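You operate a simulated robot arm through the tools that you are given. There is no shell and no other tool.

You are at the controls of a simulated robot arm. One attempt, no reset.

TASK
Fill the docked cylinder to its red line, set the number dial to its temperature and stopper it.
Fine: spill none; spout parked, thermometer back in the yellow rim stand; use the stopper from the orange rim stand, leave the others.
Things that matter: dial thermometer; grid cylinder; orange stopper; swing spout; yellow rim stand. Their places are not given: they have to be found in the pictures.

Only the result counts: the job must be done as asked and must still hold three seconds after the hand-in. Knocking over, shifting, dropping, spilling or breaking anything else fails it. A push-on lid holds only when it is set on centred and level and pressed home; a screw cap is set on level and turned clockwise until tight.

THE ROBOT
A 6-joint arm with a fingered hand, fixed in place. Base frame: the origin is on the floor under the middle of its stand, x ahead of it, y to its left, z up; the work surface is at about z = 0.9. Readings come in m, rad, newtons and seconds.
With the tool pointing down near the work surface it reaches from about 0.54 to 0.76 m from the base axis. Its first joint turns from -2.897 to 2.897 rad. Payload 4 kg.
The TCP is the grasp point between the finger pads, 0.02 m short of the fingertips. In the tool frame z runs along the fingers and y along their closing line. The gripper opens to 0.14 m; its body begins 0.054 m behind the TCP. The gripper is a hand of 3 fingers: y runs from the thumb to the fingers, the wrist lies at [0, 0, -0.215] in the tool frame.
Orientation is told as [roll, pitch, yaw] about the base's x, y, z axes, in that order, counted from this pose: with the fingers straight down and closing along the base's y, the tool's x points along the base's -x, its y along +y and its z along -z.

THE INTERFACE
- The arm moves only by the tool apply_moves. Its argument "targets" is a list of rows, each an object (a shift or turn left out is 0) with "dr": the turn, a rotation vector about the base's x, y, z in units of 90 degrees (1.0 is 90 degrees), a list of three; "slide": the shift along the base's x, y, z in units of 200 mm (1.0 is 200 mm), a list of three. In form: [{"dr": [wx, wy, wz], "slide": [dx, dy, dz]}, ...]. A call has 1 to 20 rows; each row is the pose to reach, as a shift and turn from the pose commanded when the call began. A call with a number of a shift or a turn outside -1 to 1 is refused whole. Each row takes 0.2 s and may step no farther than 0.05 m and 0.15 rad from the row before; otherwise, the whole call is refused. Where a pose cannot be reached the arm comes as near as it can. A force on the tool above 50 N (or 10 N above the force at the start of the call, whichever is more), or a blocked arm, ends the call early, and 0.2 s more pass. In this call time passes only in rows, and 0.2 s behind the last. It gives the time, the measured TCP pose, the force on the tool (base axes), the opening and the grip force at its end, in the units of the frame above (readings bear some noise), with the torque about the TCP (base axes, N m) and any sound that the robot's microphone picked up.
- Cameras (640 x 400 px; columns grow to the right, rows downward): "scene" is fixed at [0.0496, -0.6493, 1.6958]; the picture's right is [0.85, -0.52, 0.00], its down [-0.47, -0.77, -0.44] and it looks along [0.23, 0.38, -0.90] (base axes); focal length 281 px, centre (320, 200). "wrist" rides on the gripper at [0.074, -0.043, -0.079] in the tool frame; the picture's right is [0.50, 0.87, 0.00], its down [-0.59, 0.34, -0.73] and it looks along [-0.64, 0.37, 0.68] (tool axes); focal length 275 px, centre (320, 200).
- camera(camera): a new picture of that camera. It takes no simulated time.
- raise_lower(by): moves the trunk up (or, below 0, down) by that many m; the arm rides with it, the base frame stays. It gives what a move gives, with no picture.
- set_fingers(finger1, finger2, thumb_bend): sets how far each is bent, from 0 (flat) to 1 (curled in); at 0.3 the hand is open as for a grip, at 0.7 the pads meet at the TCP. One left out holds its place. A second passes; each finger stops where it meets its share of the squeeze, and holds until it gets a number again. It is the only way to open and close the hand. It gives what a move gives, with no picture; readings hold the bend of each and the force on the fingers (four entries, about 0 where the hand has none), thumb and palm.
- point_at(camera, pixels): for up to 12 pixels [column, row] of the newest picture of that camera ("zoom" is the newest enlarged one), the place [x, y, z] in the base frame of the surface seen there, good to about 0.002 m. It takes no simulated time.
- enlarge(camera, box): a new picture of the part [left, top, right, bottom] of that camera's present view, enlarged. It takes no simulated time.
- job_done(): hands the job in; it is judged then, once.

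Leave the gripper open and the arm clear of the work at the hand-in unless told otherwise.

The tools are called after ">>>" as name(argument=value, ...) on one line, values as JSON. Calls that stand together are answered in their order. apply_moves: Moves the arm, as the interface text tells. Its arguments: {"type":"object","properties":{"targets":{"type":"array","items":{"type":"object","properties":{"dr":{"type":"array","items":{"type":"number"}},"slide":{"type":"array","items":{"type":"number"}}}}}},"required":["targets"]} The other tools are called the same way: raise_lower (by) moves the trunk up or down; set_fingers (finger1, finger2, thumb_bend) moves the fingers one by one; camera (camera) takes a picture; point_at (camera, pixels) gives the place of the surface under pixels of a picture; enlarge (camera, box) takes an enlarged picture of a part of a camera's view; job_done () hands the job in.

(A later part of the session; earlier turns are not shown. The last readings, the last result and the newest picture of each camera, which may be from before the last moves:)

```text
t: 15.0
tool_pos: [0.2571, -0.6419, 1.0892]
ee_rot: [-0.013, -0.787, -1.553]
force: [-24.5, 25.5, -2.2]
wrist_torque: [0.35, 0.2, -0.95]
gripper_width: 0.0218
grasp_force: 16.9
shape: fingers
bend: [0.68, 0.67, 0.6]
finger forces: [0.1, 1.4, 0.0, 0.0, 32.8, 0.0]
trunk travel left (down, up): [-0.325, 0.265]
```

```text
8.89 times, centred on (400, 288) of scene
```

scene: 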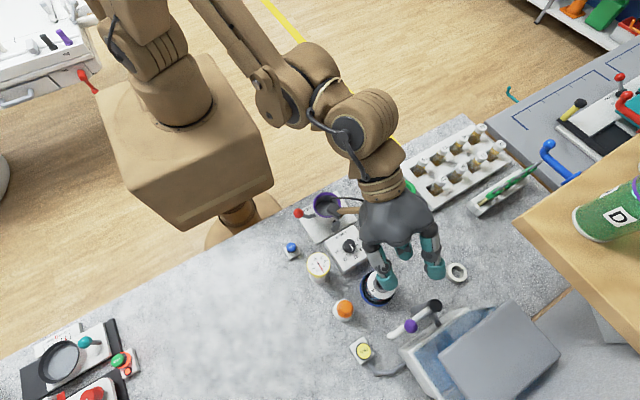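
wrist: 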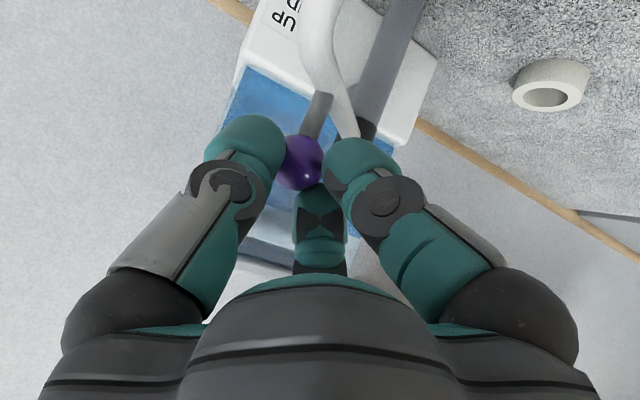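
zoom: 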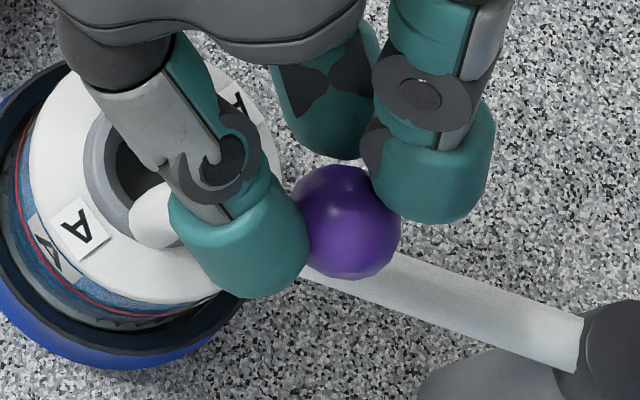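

The knob (0.248,-0.661) lags at about 129.5°: the thumb now presses radially, not along the arc. I'll open the fingers slightly to release, then re-centre with a yaw so the thumb is behind the knob.

>>> set_fingers(finger1=0.55, finger2=0.55, thumb_bend=0.52)

>>> enlarge(camera="scene", box=[375, 265, 425, 310])

>>> camera(camera="wrist")

```text
t: 16.0
tool_pos: [0.262, -0.6456, 1.0872]
ee_rot: [-0.015, -0.785, -1.549]
force: [0.2, -0.5, 0.4]
wrist_torque: [0.0, 0.01, -0.01]
gripper_width: 0.0532
grasp_force: 0.0
shape: fingers
bend: [0.55, 0.55, 0.52]
finger forces: [0.0, 0.1, 0.0, 0.0, 0.0, 0.0]
trunk travel left (down, up): [-0.325, 0.265]
```

```text
8.89 times, centred on (400, 288) of scene
```

zoom: 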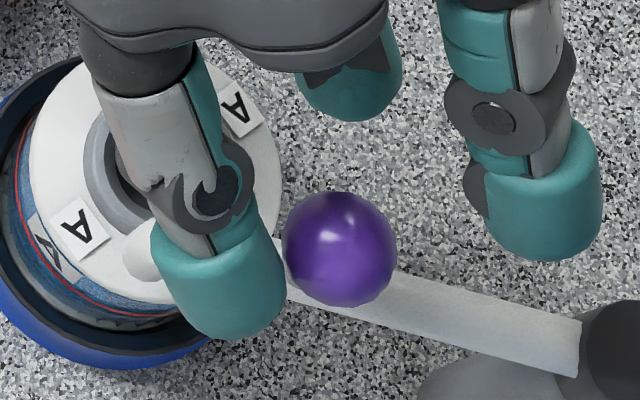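

```text
taken
```

wrist: 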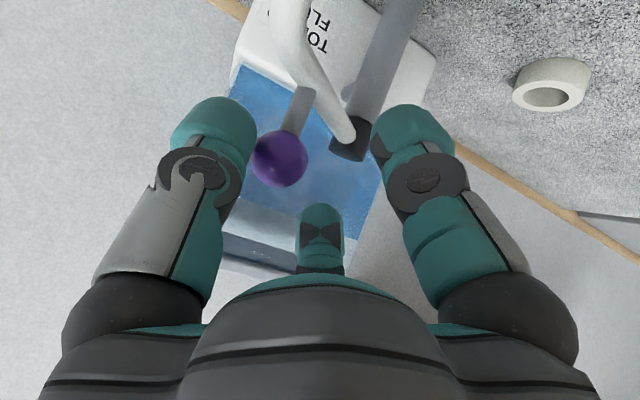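

The knob sits at about (0.244,-0.6655). I'll shift the TCP over it while yawing +35° so the thumb comes behind it along the arc.

>>> apply_moves(targets=[{"dr": [0, 0, 0.078], "slide": [-0.04, -0.02, 0.0]}, {"dr": [0, 0, 0.156], "slide": [-0.07, -0.035, 0.0]}, {"dr": [0, 0, 0.234], "slide": [-0.09, -0.05, 0.0]}, {"dr": [0, 0, 0.312], "slide": [-0.105, -0.06, 0.0]}, {"dr": [0, 0, 0.389], "slide": [-0.115, -0.065, 0.0]}])

>>> enlarge(camera="scene", box=[365, 255, 435, 318])

>>> camera(camera="wrist")

```text
t: 17.2
tool_pos: [0.2377, -0.6587, 1.0874]
ee_rot: [-0.013, -0.785, -0.937]
force: [0.4, 0.5, -0.1]
wrist_torque: [0.01, 0.02, -0.03]
gripper_width: 0.0529
grasp_force: 0.1
shape: fingers
bend: [0.55, 0.55, 0.52]
finger forces: [0.0, 0.1, 0.1, 0.0, 0.0, 0.0]
trunk travel left (down, up): [-0.325, 0.265]
```

```text
6.35 times, centred on (400, 286) of scene
```

zoom: 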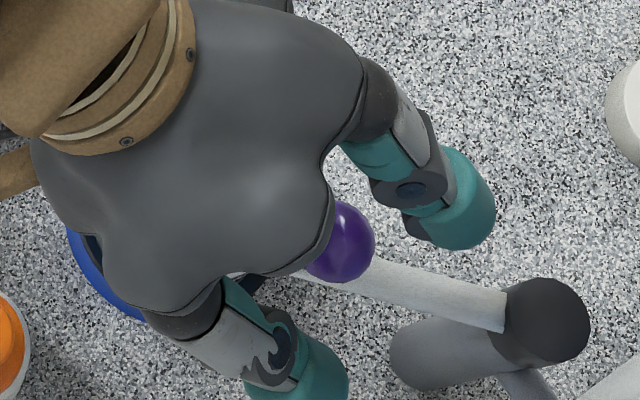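

```text
taken
```

wrist: 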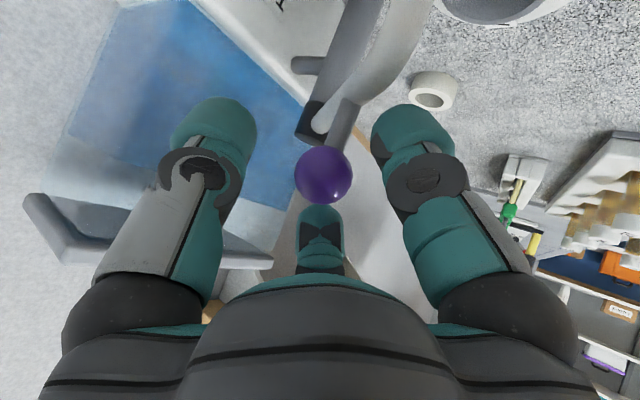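

The knob is centred between the digits again with the thumb on its trailing side. I close firmly and follow the remaining arc with matching yaw.

>>> set_fingers(finger1=0.69, finger2=0.69, thumb_bend=0.69)

>>> apply_moves(targets=[{"dr": [0, 0, -0.029], "slide": [0.014, 0.0125, 0]}, {"dr": [0, 0, -0.059], "slide": [0.028, 0.0245, 0]}, {"dr": [0, 0, -0.088], "slide": [0.043, 0.0355, 0]}, {"dr": [0, 0, -0.118], "slide": [0.058, 0.046, 0]}, {"dr": [0, 0, -0.147], "slide": [0.0735, 0.056, 0]}, {"dr": [0, 0, -0.177], "slide": [0.0895, 0.0645, 0]}])

>>> enlarge(camera="scene", box=[365, 255, 435, 318])

>>> camera(camera="wrist")

```text
t: 18.2
tool_pos: [0.2395, -0.6588, 1.0877]
ee_rot: [-0.016, -0.786, -0.937]
force: [-0.6, 0.1, -3.0]
wrist_torque: [0.02, 0.0, 0.01]
gripper_width: 0.0233
grasp_force: 13.8
shape: fingers
bend: [0.63, 0.65, 0.64]
finger forces: [9.9, 6.7, 0.1, 0.0, 10.6, 0.1]
trunk travel left (down, up): [-0.325, 0.265]
```

```text
t: 19.6
tool_pos: [0.2575, -0.6463, 1.0871]
ee_rot: [-0.015, -0.787, -1.217]
force: [0.2, 3.3, -5.5]
wrist_torque: [0.11, -0.07, 0.13]
gripper_width: 0.0232
grasp_force: 13.6
shape: fingers
bend: [0.63, 0.65, 0.64]
finger forces: [10.8, 6.5, 0.0, 0.0, 9.5, 0.0]
trunk travel left (down, up): [-0.325, 0.265]
```

```text
6.35 times, centred on (400, 286) of scene
```

zoom: 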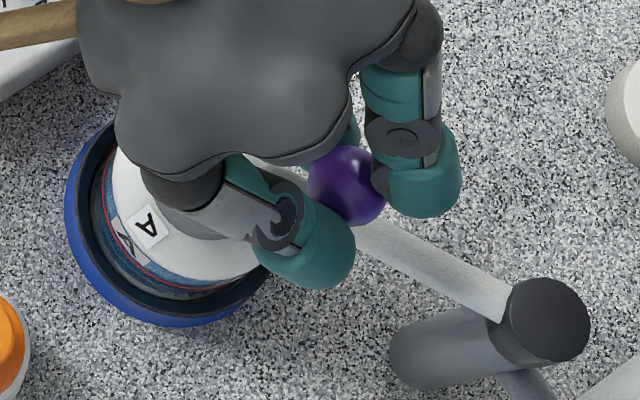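

```text
taken
```

wrist: 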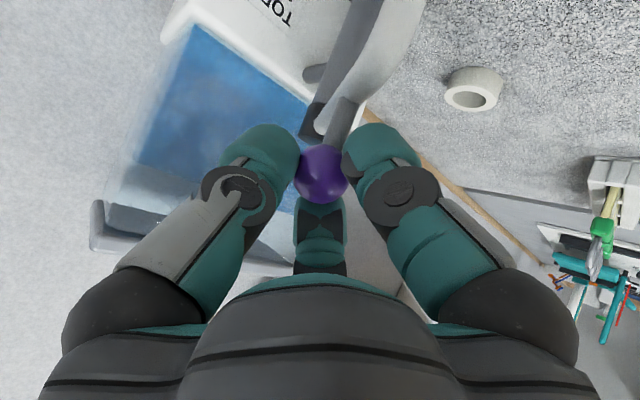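

The swing went smoothly; knob estimated at 119°, matching the mouth's direction. I open and retract along the tool axis to check the outlet over the mouth.

>>> set_fingers(finger1=0.55, finger2=0.55, thumb_bend=0.55)

>>> apply_moves(targets=[{"slide": [-0.04, 0.1, 0.11]}, {"slide": [-0.08, 0.2, 0.22]}, {"slide": [-0.12, 0.3, 0.37]}, {"slide": [-0.16, 0.4, 0.55]}, {"slide": [-0.2, 0.5, 0.75]}])

>>> camera(camera="scene")

>>> enlarge(camera="scene", box=[355, 255, 445, 335])

>>> camera(camera="wrist")

```text
t: 20.6
tool_pos: [0.2562, -0.6463, 1.0875]
ee_rot: [-0.017, -0.785, -1.215]
force: [-0.3, -0.6, -0.2]
wrist_torque: [0.0, -0.01, 0.0]
gripper_width: 0.0476
grasp_force: 0.1
shape: fingers
bend: [0.55, 0.55, 0.55]
finger forces: [0.0, 0.0, 0.1, 0.0, 0.0, 0.0]
trunk travel left (down, up): [-0.325, 0.265]
```

```text
t: 21.8
tool_pos: [0.2142, -0.5451, 1.2395]
ee_rot: [-0.017, -0.787, -1.217]
force: [-0.7, 0.5, 0.3]
wrist_torque: [0.01, 0.0, -0.05]
gripper_width: 0.0478
grasp_force: 0.0
shape: fingers
bend: [0.55, 0.55, 0.55]
finger forces: [0.0, 0.0, 0.0, 0.0, 0.0, 0.1]
trunk travel left (down, up): [-0.325, 0.265]
```

```text
taken
```

scene: 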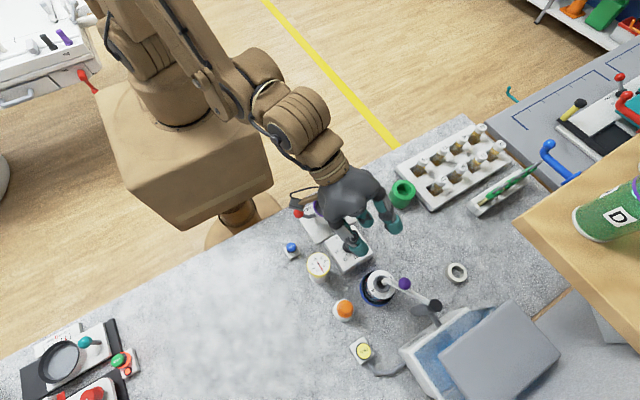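

```text
5.00 times, centred on (400, 295) of scene
```

zoom: 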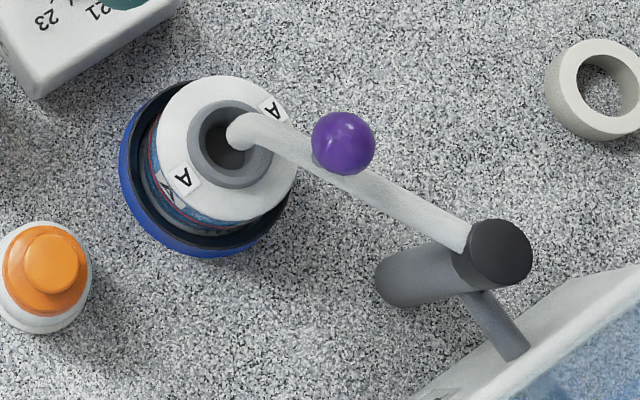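

```text
taken
```

wrist: 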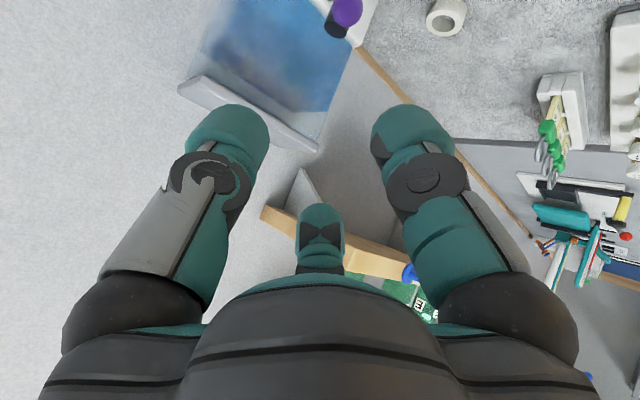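

The spout is over the mouth. I measure the bend at the tip and the mouth rim in the enlarged scene view.

>>> enlarge(camera="scene", box=[370, 265, 410, 300])

```text
11.43 times, centred on (390, 282) of scene
```

zoom: 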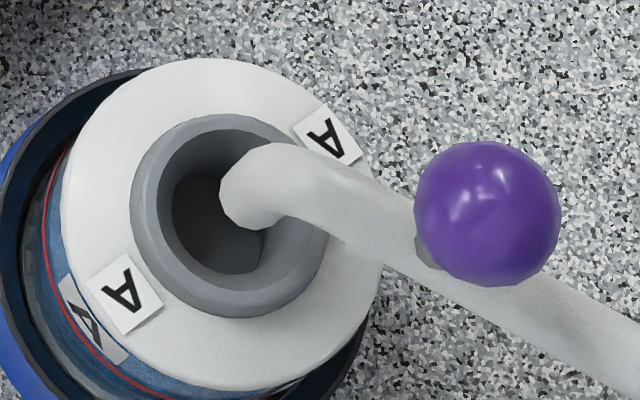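

>>> point_at(camera="zoom", pixels=[[228, 190], [235, 215], [255, 195], [245, 160], [275, 165], [280, 190], [265, 225], [145, 215], [230, 125], [310, 270], [230, 310], [213, 270]])

```text
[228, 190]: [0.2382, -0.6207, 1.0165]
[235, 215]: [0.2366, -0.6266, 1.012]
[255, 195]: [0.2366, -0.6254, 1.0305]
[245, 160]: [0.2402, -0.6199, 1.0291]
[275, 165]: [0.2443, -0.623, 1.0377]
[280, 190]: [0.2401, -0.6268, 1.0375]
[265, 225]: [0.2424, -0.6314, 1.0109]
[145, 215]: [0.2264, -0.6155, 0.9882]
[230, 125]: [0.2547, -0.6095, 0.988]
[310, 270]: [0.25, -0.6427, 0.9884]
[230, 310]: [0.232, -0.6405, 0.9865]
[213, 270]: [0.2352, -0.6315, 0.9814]
```

The outlet centre is about (0.2435,-0.6255), well over the mouth centre. I'll check what is seen inside the mouth (liquid surface or bottom) for a baseline.

>>> point_at(camera="zoom", pixels=[[195, 215], [205, 240], [185, 200], [220, 250], [240, 255], [190, 180], [50, 200], [35, 200], [75, 300], [100, 320], [60, 250], [30, 330]])

>>> enlarge(camera="scene", box=[366, 276, 391, 301])

>>> enlarge(camera="scene", box=[378, 276, 390, 288])

```text
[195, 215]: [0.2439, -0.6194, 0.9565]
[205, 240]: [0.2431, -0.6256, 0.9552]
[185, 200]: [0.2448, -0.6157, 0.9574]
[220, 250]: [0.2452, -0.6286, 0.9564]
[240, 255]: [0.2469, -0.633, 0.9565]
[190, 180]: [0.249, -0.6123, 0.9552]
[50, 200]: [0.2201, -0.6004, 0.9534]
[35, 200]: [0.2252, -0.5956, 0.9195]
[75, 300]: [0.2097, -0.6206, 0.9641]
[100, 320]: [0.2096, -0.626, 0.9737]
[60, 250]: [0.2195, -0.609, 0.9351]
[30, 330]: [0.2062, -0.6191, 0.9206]
```

```text
16.00 times, centred on (378, 288) of scene
```

zoom: 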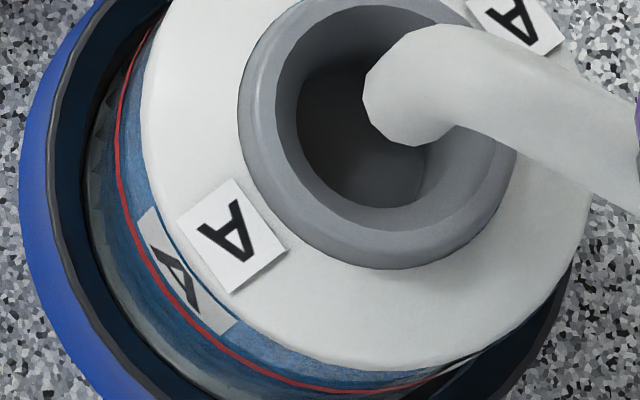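

```text
16.00 times, centred on (384, 282) of scene
```

zoom: 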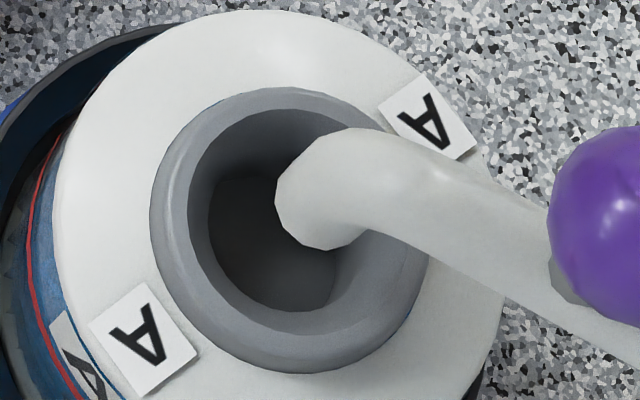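

The mouth is a blind cup (floor z≈0.956). Now FILL: I close the fist, untilt the hand and move above the button (0.122,-0.7245), with yaw about -60° so the wrist camera sees the cylinder past the fingers.

>>> set_fingers(finger1=0.7, finger2=0.7, thumb_bend=0.7)

>>> apply_moves(targets=[{"dr": [0.078, 0.029, 0.0], "slide": [-0.07, -0.12, -0.05]}, {"dr": [0.156, 0.058, 0.0], "slide": [-0.15, -0.27, -0.1]}, {"dr": [0.234, 0.087, 0.0], "slide": [-0.23, -0.43, -0.17]}, {"dr": [0.312, 0.116, 0.0], "slide": [-0.31, -0.59, -0.25]}, {"dr": [0.39, 0.145, 0.0], "slide": [-0.39, -0.75, -0.35]}, {"dr": [0.469, 0.1735, 0.0], "slide": [-0.46, -0.8975, -0.45]}])

>>> camera(camera="wrist")

>>> camera(camera="scene")

```text
t: 22.8
tool_pos: [0.2149, -0.5466, 1.2379]
ee_rot: [-0.016, -0.786, -1.214]
force: [-0.1, -0.3, 0.6]
wrist_torque: [0.02, 0.01, -0.01]
gripper_width: 0.0042
grasp_force: 0.1
shape: fingers
bend: [0.69, 0.69, 0.7]
finger forces: [0.0, 0.1, 0.0, 0.0, 0.0, 0.1]
trunk travel left (down, up): [-0.325, 0.265]
```

```text
t: 24.2
tool_pos: [0.1244, -0.7274, 1.1456]
ee_rot: [-0.015, 0.005, -1.216]
force: [-0.1, -0.9, 0.4]
wrist_torque: [0.03, 0.0, -0.02]
gripper_width: 0.004
grasp_force: 0.1
shape: fingers
bend: [0.69, 0.69, 0.7]
finger forces: [0.0, 0.1, 0.1, 0.0, 0.0, 0.1]
trunk travel left (down, up): [-0.325, 0.265]
```

```text
taken
```

wrist: 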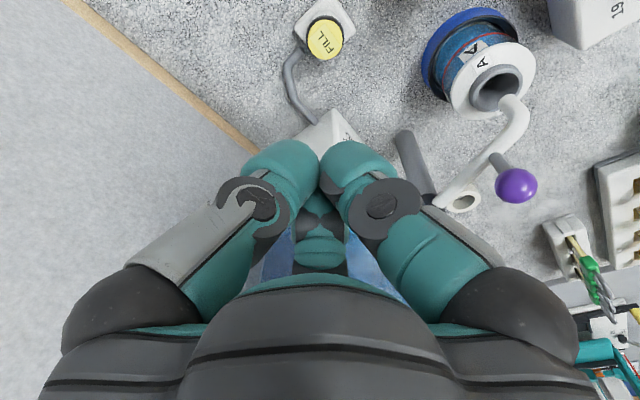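

```text
taken
```

scene: 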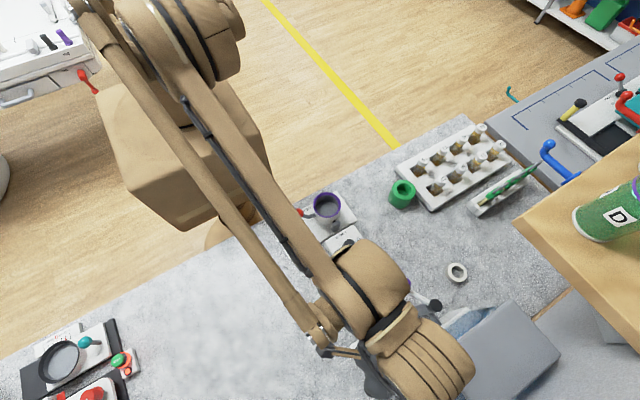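

The wrist camera sees the cylinder and FILL at (325,39). I'll measure the button's centre precisely.

>>> enlarge(camera="wrist", box=[295, 0, 355, 75])

>>> point_at(camera="wrist", pixels=[[325, 39], [311, 40], [340, 36], [325, 24], [327, 54], [316, 28], [336, 48]])

>>> enlarge(camera="wrist", box=[410, 0, 550, 110])

```text
5.33 times, centred on (325, 38) of wrist
```

zoom: 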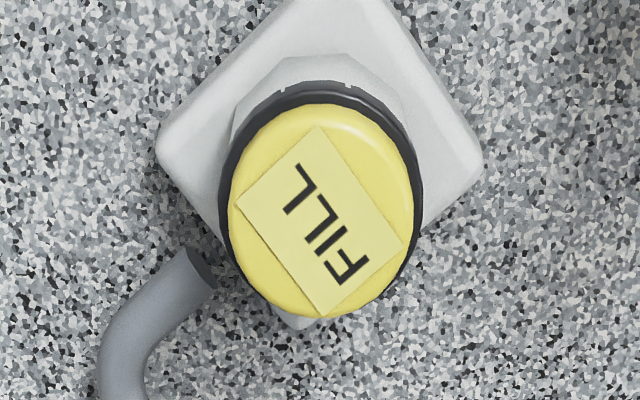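

```text
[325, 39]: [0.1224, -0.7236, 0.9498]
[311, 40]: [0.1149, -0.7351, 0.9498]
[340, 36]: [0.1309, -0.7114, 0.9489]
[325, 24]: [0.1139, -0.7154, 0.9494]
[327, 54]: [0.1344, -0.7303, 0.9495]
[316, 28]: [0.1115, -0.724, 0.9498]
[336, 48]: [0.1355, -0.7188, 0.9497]
```

```text
3.64 times, centred on (480, 55) of wrist
```

zoom: 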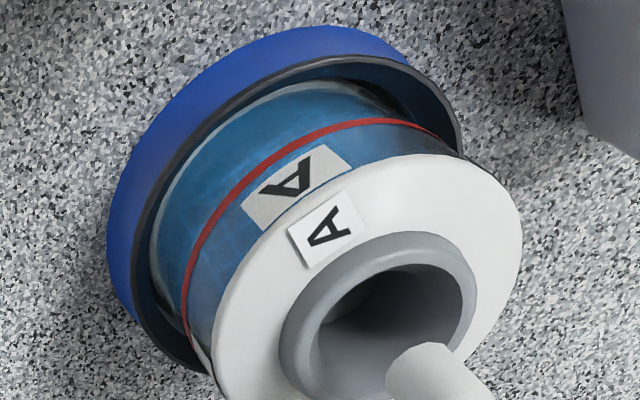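

FILL centre is (0.1235,-0.7235,0.9495). I descend to just above it (TCP z≈0.98) and look.

>>> apply_moves(targets=[{"slide": [-0.004, 0.018, -0.22]}, {"slide": [-0.004, 0.018, -0.44]}, {"slide": [-0.004, 0.018, -0.66]}, {"slide": [-0.004, 0.018, -0.82]}])

>>> camera(camera="wrist")

>>> enlarge(camera="wrist", box=[490, 150, 640, 290])

```text
t: 25.2
tool_pos: [0.1233, -0.7232, 0.9824]
ee_rot: [-0.015, 0.001, -1.216]
force: [0.3, 0.0, -0.1]
wrist_torque: [0.01, -0.02, -0.02]
gripper_width: 0.004
grasp_force: 0.0
shape: fingers
bend: [0.69, 0.69, 0.7]
finger forces: [0.0, 0.0, 0.1, 0.0, 0.0, 0.1]
trunk travel left (down, up): [-0.325, 0.265]
```

```text
taken
```

wrist: 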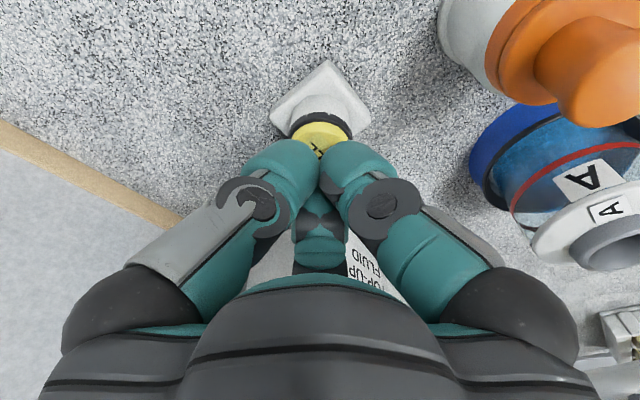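

```text
2.86 times, centred on (565, 220) of wrist
```

zoom: 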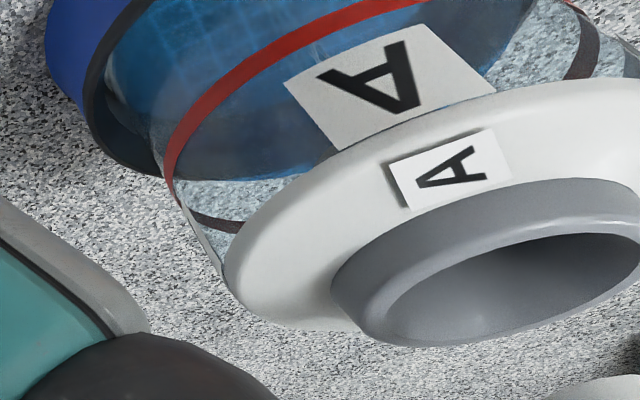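

Now the view is excellent: clear glass, blue liquid whose surface ellipse ends below the red line. I'll zoom further for a baseline of the level.

>>> enlarge(camera="wrist", box=[500, 130, 600, 240])

>>> enlarge(camera="wrist", box=[480, 90, 640, 250])

```text
3.64 times, centred on (550, 185) of wrist
```

zoom: 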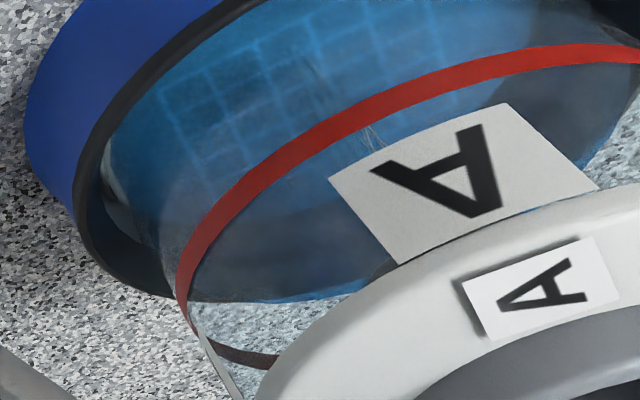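

```text
2.50 times, centred on (560, 170) of wrist
```

zoom: 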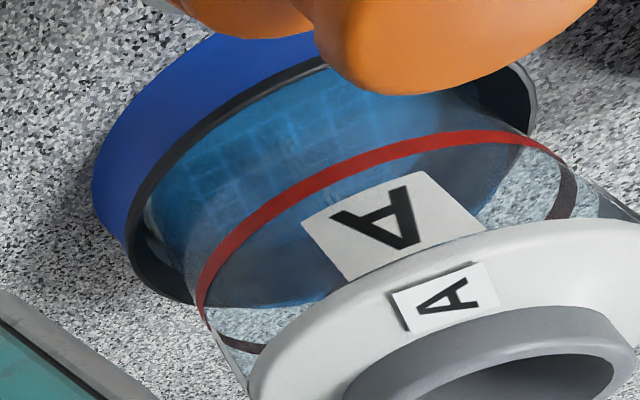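

I'll measure the red line's height and the liquid edge.

>>> point_at(camera="zoom", pixels=[[330, 177], [250, 225], [205, 290], [480, 138], [565, 195], [235, 343], [270, 304], [225, 300], [300, 250], [190, 230], [400, 260], [440, 210]])

```text
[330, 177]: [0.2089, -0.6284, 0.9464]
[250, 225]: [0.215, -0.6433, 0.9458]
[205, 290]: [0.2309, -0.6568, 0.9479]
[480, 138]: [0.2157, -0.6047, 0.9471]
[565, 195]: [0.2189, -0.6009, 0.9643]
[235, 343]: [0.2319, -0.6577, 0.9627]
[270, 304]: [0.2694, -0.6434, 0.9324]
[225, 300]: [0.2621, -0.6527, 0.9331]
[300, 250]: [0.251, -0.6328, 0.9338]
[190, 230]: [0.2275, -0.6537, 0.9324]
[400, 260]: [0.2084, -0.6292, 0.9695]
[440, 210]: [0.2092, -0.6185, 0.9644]
```

Red line is at z≈0.947, the liquid surface at z≈0.933: about 14 mm to add. I press down gently: TCP to about 0.968 and check force/sound/level.

>>> apply_moves(targets=[{"slide": [0, 0, -0.05]}, {"slide": [0, 0, -0.07]}])

>>> enlarge(camera="wrist", box=[480, 90, 640, 250])

```text
t: 25.8
tool_pos: [0.1218, -0.7217, 0.9696]
ee_rot: [-0.015, 0.0, -1.217]
force: [-0.1, -0.1, 1.3]
wrist_torque: [-0.02, 0.08, 0.0]
gripper_width: 0.0042
grasp_force: 0.0
shape: fingers
bend: [0.69, 0.69, 0.7]
finger forces: [0.0, 0.0, 0.1, 0.1, 0.1, 0.0]
trunk travel left (down, up): [-0.325, 0.265]
```

```text
2.50 times, centred on (560, 170) of wrist
```

zoom: 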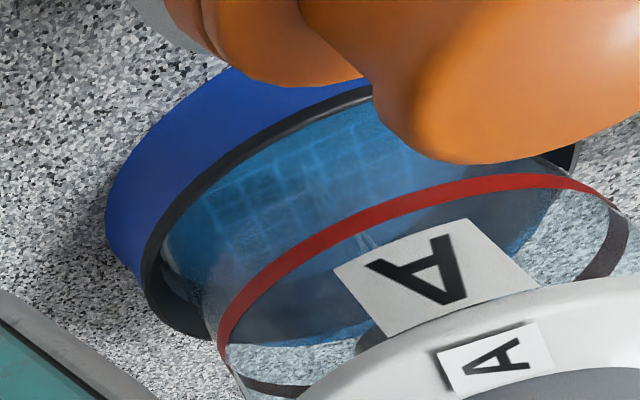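

Just touching (1.3 N). I press 3 mm further for one row.

>>> apply_moves(targets=[{"slide": [0, 0, -0.015]}])

>>> enlarge(camera="wrist", box=[480, 90, 640, 250])

```text
t: 26.2
tool_pos: [0.1236, -0.7217, 0.9662]
ee_rot: [-0.017, 0.001, -1.217]
force: [0.4, -1.1, 3.8]
wrist_torque: [-0.03, 0.04, 0.02]
gripper_width: 0.0042
grasp_force: 3.3
shape: fingers
bend: [0.69, 0.69, 0.7]
finger forces: [0.0, 2.6, 0.0, 0.1, 3.3, 0.1]
trunk travel left (down, up): [-0.325, 0.265]
heard: click
```

```text
2.50 times, centred on (560, 170) of wrist
```

zoom: 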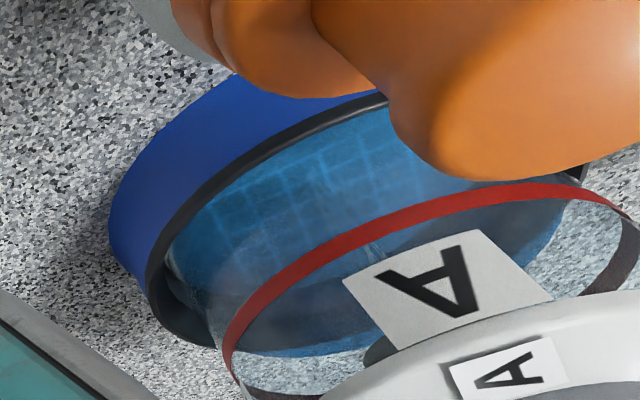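

Click heard. I measure the liquid level now.

>>> point_at(camera="zoom", pixels=[[300, 320], [270, 340], [340, 310], [330, 345], [500, 240], [255, 335], [400, 230], [240, 330]])

>>> camera(camera="wrist")

```text
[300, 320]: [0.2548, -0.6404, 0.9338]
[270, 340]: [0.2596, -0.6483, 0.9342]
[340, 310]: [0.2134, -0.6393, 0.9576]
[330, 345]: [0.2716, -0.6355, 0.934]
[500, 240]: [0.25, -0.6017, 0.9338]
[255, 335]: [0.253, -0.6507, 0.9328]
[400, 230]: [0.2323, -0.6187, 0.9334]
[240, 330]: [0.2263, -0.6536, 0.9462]
```

```text
taken
```

wrist: 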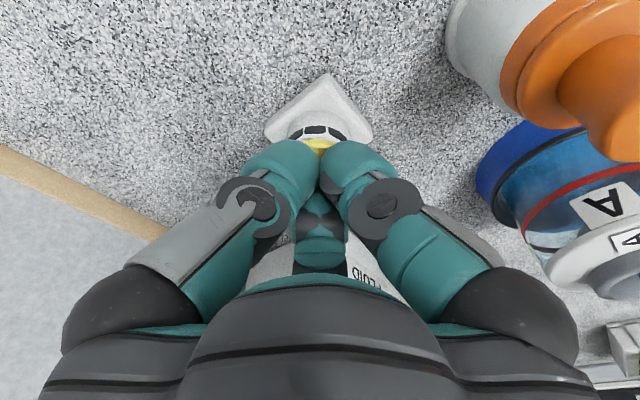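

The level is about 0.9338, just beginning. I hold for one short step and measure again.

>>> apply_moves(targets=[{"slide": [0, 0, 0]}])

>>> enlarge(camera="wrist", box=[480, 90, 640, 250])

>>> point_at(camera="zoom", pixels=[[300, 320], [270, 340], [310, 300], [320, 345], [500, 240], [255, 335], [400, 230], [520, 230]])

```text
t: 26.6
tool_pos: [0.1235, -0.7216, 0.9662]
ee_rot: [-0.015, 0.001, -1.215]
force: [0.0, -0.8, 3.1]
wrist_torque: [-0.05, 0.01, -0.02]
gripper_width: 0.004
grasp_force: 2.8
shape: fingers
bend: [0.69, 0.69, 0.7]
finger forces: [0.0, 2.8, 0.0, 0.1, 3.4, 0.0]
trunk travel left (down, up): [-0.325, 0.265]
```

```text
2.50 times, centred on (560, 170) of wrist
```

zoom: 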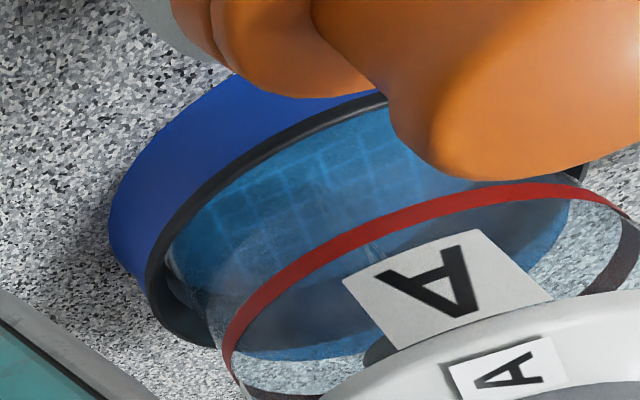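

```text
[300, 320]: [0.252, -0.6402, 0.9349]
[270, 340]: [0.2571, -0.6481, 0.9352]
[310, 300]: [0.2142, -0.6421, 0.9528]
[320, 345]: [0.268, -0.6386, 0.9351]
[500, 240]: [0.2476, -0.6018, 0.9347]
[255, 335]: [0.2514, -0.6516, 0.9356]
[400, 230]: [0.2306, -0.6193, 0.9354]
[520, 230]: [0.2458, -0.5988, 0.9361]
```

It rises about 1.4 mm per 0.4 s. I release now to see whether the flow stops with the button.

>>> apply_moves(targets=[{"slide": [0, 0, 0.03]}])

>>> enlarge(camera="wrist", box=[480, 90, 640, 250])

>>> point_at(camera="zoom", pixels=[[300, 320], [270, 335], [250, 310], [300, 340], [480, 240], [490, 220], [380, 230], [510, 215]])

```text
t: 27.0
tool_pos: [0.1228, -0.7217, 0.9724]
ee_rot: [-0.015, -0.001, -1.216]
force: [0.4, -1.1, 0.0]
wrist_torque: [0.02, -0.03, 0.0]
gripper_width: 0.004
grasp_force: 0.0
shape: fingers
bend: [0.69, 0.69, 0.7]
finger forces: [0.0, 0.0, 0.0, 0.0, 0.0, 0.0]
trunk travel left (down, up): [-0.325, 0.265]
```

```text
2.50 times, centred on (560, 170) of wrist
```

zoom: 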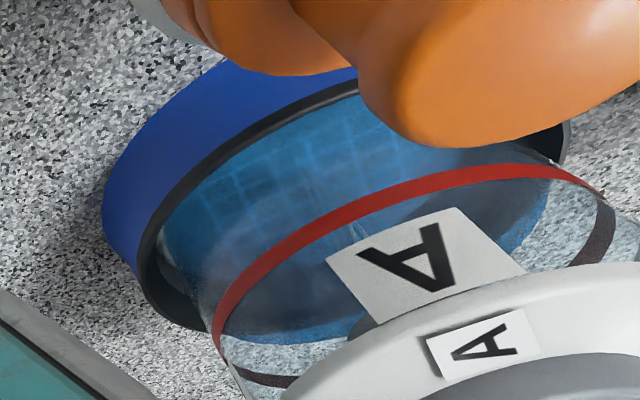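

```text
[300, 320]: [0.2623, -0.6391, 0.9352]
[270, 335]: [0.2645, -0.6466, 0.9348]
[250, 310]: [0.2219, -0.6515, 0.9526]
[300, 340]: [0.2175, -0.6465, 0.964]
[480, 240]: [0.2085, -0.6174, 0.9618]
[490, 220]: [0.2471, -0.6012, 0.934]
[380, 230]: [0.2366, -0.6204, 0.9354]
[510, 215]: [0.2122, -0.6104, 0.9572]
```

The flow stops on release. Now I press and hold for about 1.2 s, then measure.

>>> apply_moves(targets=[{"slide": [0, 0, -0.03]}, {"slide": [0, 0, -0.03]}, {"slide": [0, 0, -0.03]}, {"slide": [0, 0, -0.03]}, {"slide": [0, 0, -0.03]}])

>>> enlarge(camera="wrist", box=[480, 90, 640, 250])

>>> point_at(camera="zoom", pixels=[[300, 320], [270, 340], [290, 330], [320, 345], [500, 240], [265, 345], [400, 230], [520, 230]])

```text
t: 28.2
tool_pos: [0.1221, -0.7211, 0.9666]
ee_rot: [-0.014, 0.001, -1.217]
force: [1.0, -0.1, 2.6]
wrist_torque: [-0.01, -0.01, 0.04]
gripper_width: 0.0041
grasp_force: 1.8
shape: fingers
bend: [0.69, 0.69, 0.7]
finger forces: [0.0, 3.2, 0.1, 0.0, 0.0, 0.0]
trunk travel left (down, up): [-0.325, 0.265]
heard: click
```

```text
2.50 times, centred on (560, 170) of wrist
```

zoom: 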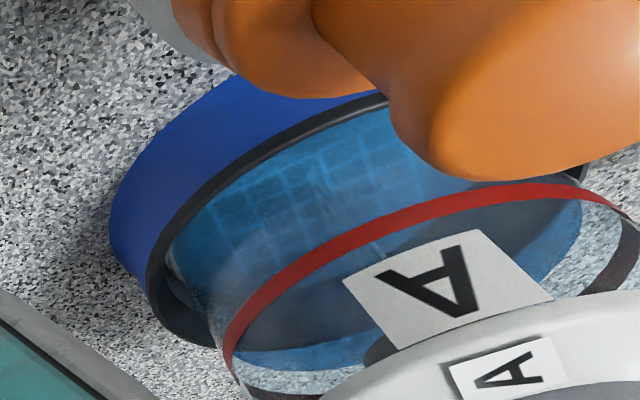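

```text
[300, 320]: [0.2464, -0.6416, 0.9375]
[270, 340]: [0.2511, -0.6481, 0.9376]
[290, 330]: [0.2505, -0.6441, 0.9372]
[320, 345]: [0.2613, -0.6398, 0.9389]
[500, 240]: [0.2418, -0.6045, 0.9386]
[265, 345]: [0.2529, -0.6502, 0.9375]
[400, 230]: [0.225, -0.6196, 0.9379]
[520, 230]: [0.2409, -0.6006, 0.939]
```

The level is 0.938, about 3 mm/s. I hold 8 more rows (1.8 s).

>>> apply_moves(targets=[{"slide": [0, 0, 0]}, {"slide": [0, 0, 0]}, {"slide": [0, 0, 0]}, {"slide": [0, 0, 0]}, {"slide": [0, 0, 0]}, {"slide": [0, 0, 0]}, {"slide": [0, 0, 0]}, {"slide": [0, 0, 0]}])

>>> enlarge(camera="wrist", box=[480, 90, 640, 250])

>>> point_at(camera="zoom", pixels=[[300, 325], [270, 340], [290, 335], [320, 345], [500, 245], [265, 345], [350, 270], [530, 230], [280, 360], [560, 230]])

```text
t: 30.0
tool_pos: [0.1231, -0.7216, 0.9661]
ee_rot: [-0.015, 0.0, -1.217]
force: [2.0, -0.9, 2.5]
wrist_torque: [0.0, 0.02, 0.02]
gripper_width: 0.0039
grasp_force: 2.4
shape: fingers
bend: [0.69, 0.69, 0.7]
finger forces: [0.0, 3.2, 0.0, 0.0, 0.0, 0.1]
trunk travel left (down, up): [-0.325, 0.265]
```

```text
2.50 times, centred on (560, 170) of wrist
```

zoom: 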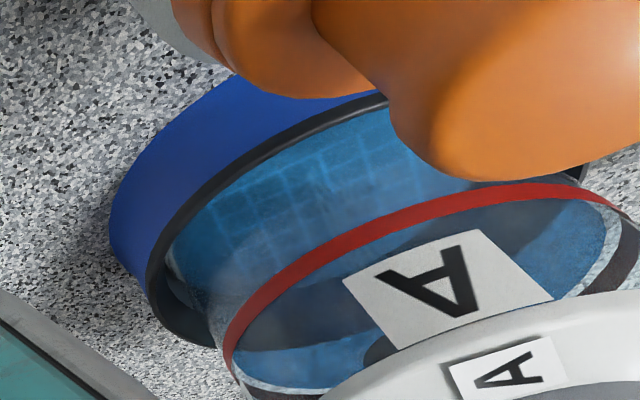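

```text
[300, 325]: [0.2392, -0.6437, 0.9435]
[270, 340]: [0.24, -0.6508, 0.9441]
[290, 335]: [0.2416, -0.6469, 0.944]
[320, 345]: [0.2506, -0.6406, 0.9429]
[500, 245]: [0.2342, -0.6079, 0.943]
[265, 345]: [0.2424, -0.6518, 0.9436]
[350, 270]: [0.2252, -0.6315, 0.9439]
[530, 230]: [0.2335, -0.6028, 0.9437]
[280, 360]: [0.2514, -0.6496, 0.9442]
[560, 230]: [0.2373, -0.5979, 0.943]
```

The level is about 0.9436. I re-measure the red band in this same view for the target.

>>> point_at(camera="zoom", pixels=[[340, 240], [420, 205], [500, 191], [270, 285], [228, 345], [300, 264], [380, 221], [460, 197], [625, 262], [270, 391], [610, 275], [595, 290]])

>>> enlarge(camera="wrist", box=[565, 160, 640, 220])

>>> enlarge(camera="wrist", box=[525, 200, 585, 260])

```text
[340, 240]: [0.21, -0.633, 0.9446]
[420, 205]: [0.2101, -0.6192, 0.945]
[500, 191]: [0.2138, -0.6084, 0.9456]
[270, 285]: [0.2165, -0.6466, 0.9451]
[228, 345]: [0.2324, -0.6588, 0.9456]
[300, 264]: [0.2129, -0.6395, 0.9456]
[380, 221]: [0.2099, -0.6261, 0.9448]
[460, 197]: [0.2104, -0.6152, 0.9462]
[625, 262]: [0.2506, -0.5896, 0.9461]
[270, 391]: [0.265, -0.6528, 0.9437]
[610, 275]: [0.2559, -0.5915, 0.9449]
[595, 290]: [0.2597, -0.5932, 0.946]
```

```text
6.67 times, centred on (602, 190) of wrist
```

zoom: 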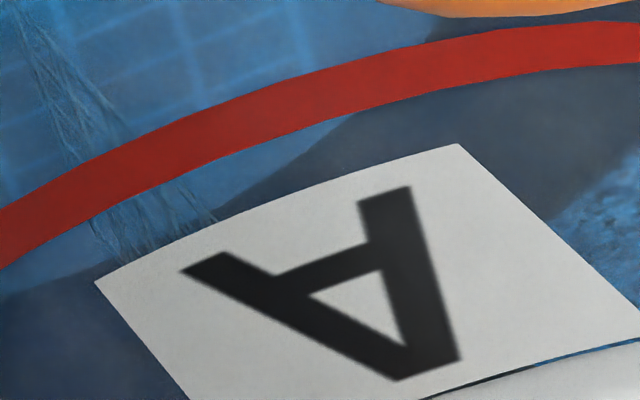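

```text
6.67 times, centred on (555, 230) of wrist
```

zoom: 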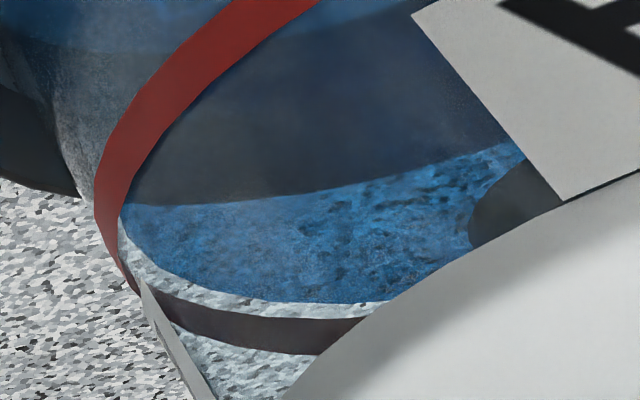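

The red band here measures about 0.9455 (earlier 0.9468); the liquid's far edge lies just under the far red band. About 2 mm remain. I hold 1 more row (0.4 s total) and look again.

>>> apply_moves(targets=[{"slide": [0, 0, 0]}])

>>> enlarge(camera="wrist", box=[525, 200, 585, 260])

>>> point_at(camera="zoom", pixels=[[300, 250], [200, 250], [400, 220], [250, 150], [350, 120], [160, 80], [200, 50], [110, 170], [240, 15], [100, 220], [250, 325], [320, 335]])

```text
t: 30.4
tool_pos: [0.1233, -0.7218, 0.9667]
ee_rot: [-0.017, 0.001, -1.217]
force: [0.4, 0.2, 2.0]
wrist_torque: [-0.02, -0.04, -0.02]
gripper_width: 0.004
grasp_force: 1.3
shape: fingers
bend: [0.69, 0.69, 0.7]
finger forces: [0.1, 3.2, 0.0, 0.0, 0.0, 0.0]
trunk travel left (down, up): [-0.325, 0.265]
```

```text
6.67 times, centred on (555, 230) of wrist
```

zoom: 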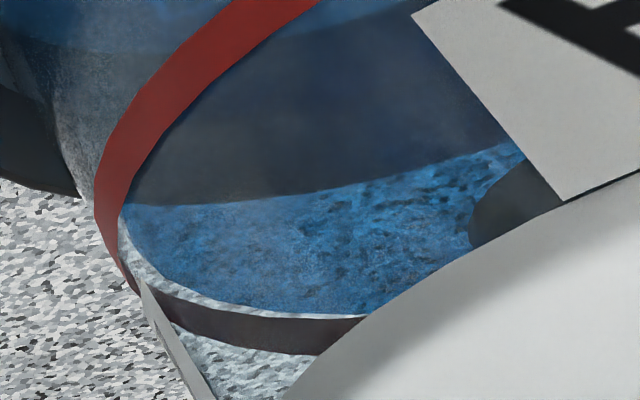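

```text
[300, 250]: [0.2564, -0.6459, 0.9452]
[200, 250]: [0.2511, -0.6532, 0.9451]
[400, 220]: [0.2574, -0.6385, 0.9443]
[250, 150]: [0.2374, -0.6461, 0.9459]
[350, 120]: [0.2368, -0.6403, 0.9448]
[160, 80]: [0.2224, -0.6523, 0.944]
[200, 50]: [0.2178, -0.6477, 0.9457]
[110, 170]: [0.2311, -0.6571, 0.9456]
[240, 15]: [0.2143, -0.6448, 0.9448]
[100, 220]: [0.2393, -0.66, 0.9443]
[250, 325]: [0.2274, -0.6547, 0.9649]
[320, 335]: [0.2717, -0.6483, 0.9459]
```

The measured level is now ≈0.9451 and the band ≈0.945. I'll average more points to be sure: liquid surface and band edges.

>>> enlarge(camera="wrist", box=[530, 160, 600, 220])

>>> point_at(camera="zoom", pixels=[[100, 330], [150, 300], [200, 350], [250, 300], [300, 320], [180, 370], [120, 360], [220, 330], [270, 350], [160, 340], [320, 350], [240, 370]])

```text
6.67 times, centred on (565, 190) of wrist
```

zoom: 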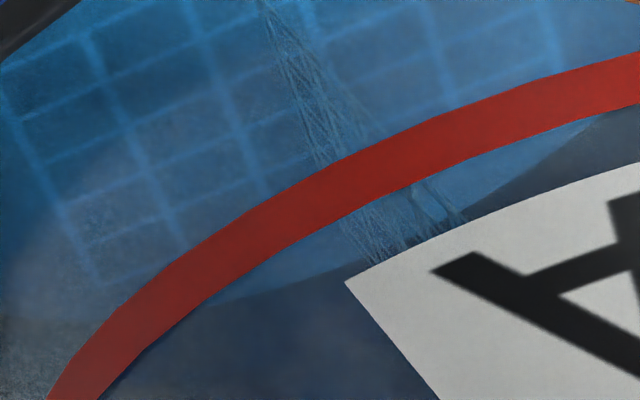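

```text
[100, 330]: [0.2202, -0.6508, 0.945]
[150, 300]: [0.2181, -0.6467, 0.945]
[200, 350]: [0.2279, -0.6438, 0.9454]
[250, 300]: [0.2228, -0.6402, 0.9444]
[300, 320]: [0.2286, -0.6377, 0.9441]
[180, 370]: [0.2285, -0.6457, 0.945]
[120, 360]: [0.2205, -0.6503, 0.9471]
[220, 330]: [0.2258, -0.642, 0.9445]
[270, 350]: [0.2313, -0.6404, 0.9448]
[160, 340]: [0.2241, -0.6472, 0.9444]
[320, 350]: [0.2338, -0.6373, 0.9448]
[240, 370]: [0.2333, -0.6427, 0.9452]
```

>>> point_at(camera="zoom", pixels=[[430, 132], [430, 152], [430, 172], [300, 185], [300, 206], [300, 228], [550, 88], [550, 106], [550, 122], [200, 245], [200, 270], [200, 292]])

>>> point_at(camera="zoom", pixels=[[460, 140], [400, 163], [360, 178], [330, 192], [260, 230], [230, 250], [170, 292], [140, 318], [500, 125], [600, 92], [110, 345], [85, 375]])

```text
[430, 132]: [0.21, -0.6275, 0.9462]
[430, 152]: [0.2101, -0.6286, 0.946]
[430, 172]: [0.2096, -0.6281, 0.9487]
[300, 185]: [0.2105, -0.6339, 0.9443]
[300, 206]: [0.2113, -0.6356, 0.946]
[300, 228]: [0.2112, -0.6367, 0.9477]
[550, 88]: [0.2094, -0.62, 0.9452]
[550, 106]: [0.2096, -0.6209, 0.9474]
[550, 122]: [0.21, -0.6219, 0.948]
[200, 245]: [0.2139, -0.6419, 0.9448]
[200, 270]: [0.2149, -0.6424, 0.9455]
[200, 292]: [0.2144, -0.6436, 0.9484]
```

```text
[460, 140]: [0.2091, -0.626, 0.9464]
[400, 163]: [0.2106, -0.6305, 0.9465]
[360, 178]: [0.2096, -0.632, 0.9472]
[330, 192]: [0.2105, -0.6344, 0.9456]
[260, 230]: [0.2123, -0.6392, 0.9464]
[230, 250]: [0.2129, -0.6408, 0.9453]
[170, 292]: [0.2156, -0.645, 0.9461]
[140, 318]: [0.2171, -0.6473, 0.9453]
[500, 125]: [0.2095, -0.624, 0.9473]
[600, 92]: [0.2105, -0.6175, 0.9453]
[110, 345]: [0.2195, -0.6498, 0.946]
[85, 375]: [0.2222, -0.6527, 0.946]
```

Band centre ≈0.9461, liquid ≈0.9448: about 1.3 mm (0.4 s) more. One more hold row, then check and release.

>>> apply_moves(targets=[{"slide": [0, 0, 0]}])

>>> enlarge(camera="wrist", box=[525, 200, 585, 260])

>>> point_at(camera="zoom", pixels=[[300, 250], [200, 250], [400, 220], [250, 150], [350, 120], [250, 220], [300, 200], [350, 200], [200, 180], [400, 120], [300, 100], [220, 270]])

```text
t: 30.8
tool_pos: [0.1222, -0.7216, 0.9663]
ee_rot: [-0.016, 0.001, -1.217]
force: [1.5, -0.8, 2.6]
wrist_torque: [-0.01, -0.02, -0.02]
gripper_width: 0.0041
grasp_force: 1.7
shape: fingers
bend: [0.69, 0.69, 0.7]
finger forces: [0.1, 3.2, 0.0, 0.0, 0.1, 0.0]
trunk travel left (down, up): [-0.325, 0.265]
```

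```text
6.67 times, centred on (555, 230) of wrist
```

zoom: 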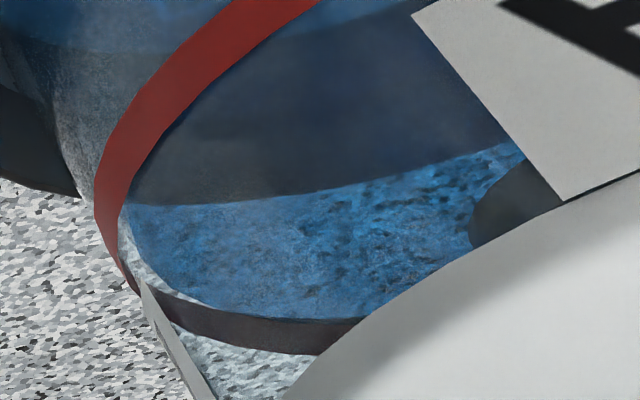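

```text
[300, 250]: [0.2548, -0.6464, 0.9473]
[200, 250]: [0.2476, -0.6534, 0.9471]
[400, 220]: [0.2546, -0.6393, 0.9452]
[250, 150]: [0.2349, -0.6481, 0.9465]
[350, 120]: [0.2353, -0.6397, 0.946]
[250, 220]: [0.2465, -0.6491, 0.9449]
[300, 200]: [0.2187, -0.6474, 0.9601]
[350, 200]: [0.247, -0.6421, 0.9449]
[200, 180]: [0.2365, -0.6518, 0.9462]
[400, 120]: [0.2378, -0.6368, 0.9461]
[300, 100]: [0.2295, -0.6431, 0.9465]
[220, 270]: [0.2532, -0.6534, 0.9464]
```

The level averages 0.9461, equal to the band centre. I release the button now.

>>> apply_moves(targets=[{"slide": [0, 0, 0.12]}, {"slide": [0, 0, 0.25]}])

>>> camera(camera="wrist")

>>> enlarge(camera="wrist", box=[450, 40, 610, 200])

```text
t: 31.4
tool_pos: [0.1224, -0.7215, 1.0152]
ee_rot: [-0.015, -0.001, -1.217]
force: [0.9, -0.5, -0.3]
wrist_torque: [0.02, -0.01, 0.01]
gripper_width: 0.0043
grasp_force: 0.1
shape: fingers
bend: [0.69, 0.69, 0.7]
finger forces: [0.1, 0.0, 0.0, 0.0, 0.0, 0.0]
trunk travel left (down, up): [-0.325, 0.265]
```

```text
taken
```

wrist: 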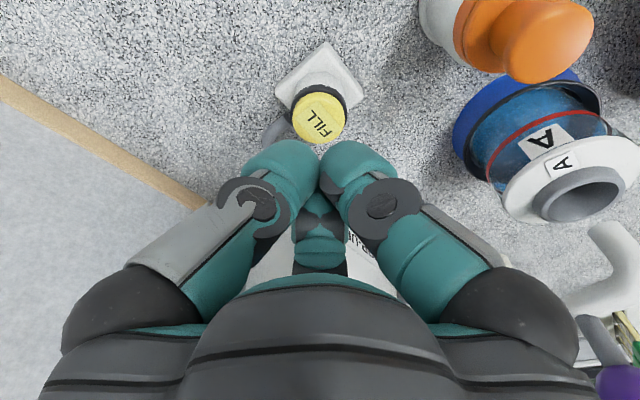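

```text
2.50 times, centred on (530, 120) of wrist
```

zoom: 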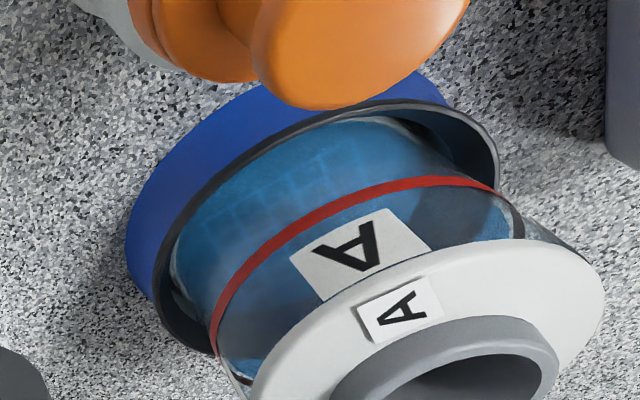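

Filled. A quick check of the level from here, then on to parking the spout.

>>> point_at(camera="zoom", pixels=[[260, 330], [280, 310], [250, 350], [470, 215], [490, 225], [270, 290], [300, 240], [400, 190], [235, 290], [350, 206], [460, 181], [260, 258]])

```text
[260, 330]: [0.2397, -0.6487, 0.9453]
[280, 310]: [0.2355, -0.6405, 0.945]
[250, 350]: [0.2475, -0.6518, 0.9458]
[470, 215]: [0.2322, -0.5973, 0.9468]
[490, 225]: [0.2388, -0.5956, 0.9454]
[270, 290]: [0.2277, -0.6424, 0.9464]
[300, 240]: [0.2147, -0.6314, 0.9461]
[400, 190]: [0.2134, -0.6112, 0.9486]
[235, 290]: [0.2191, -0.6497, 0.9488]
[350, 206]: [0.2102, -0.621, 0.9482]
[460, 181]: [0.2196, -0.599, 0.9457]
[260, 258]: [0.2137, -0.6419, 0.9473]
```

The band reads a bit higher from here; I'll take a closer look and more samples before leaving the fill.

>>> enlarge(camera="wrist", box=[495, 105, 565, 200])

```text
4.21 times, centred on (530, 152) of wrist
```

zoom: 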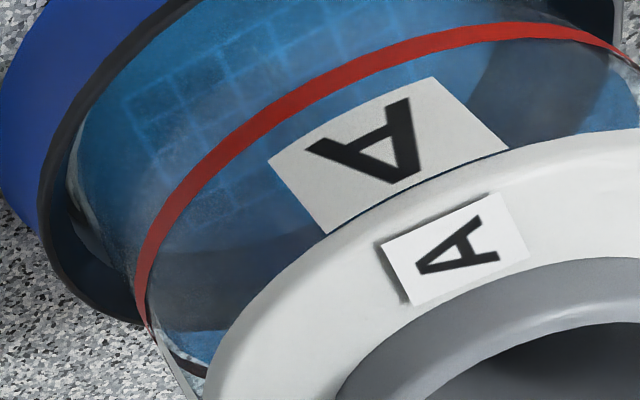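

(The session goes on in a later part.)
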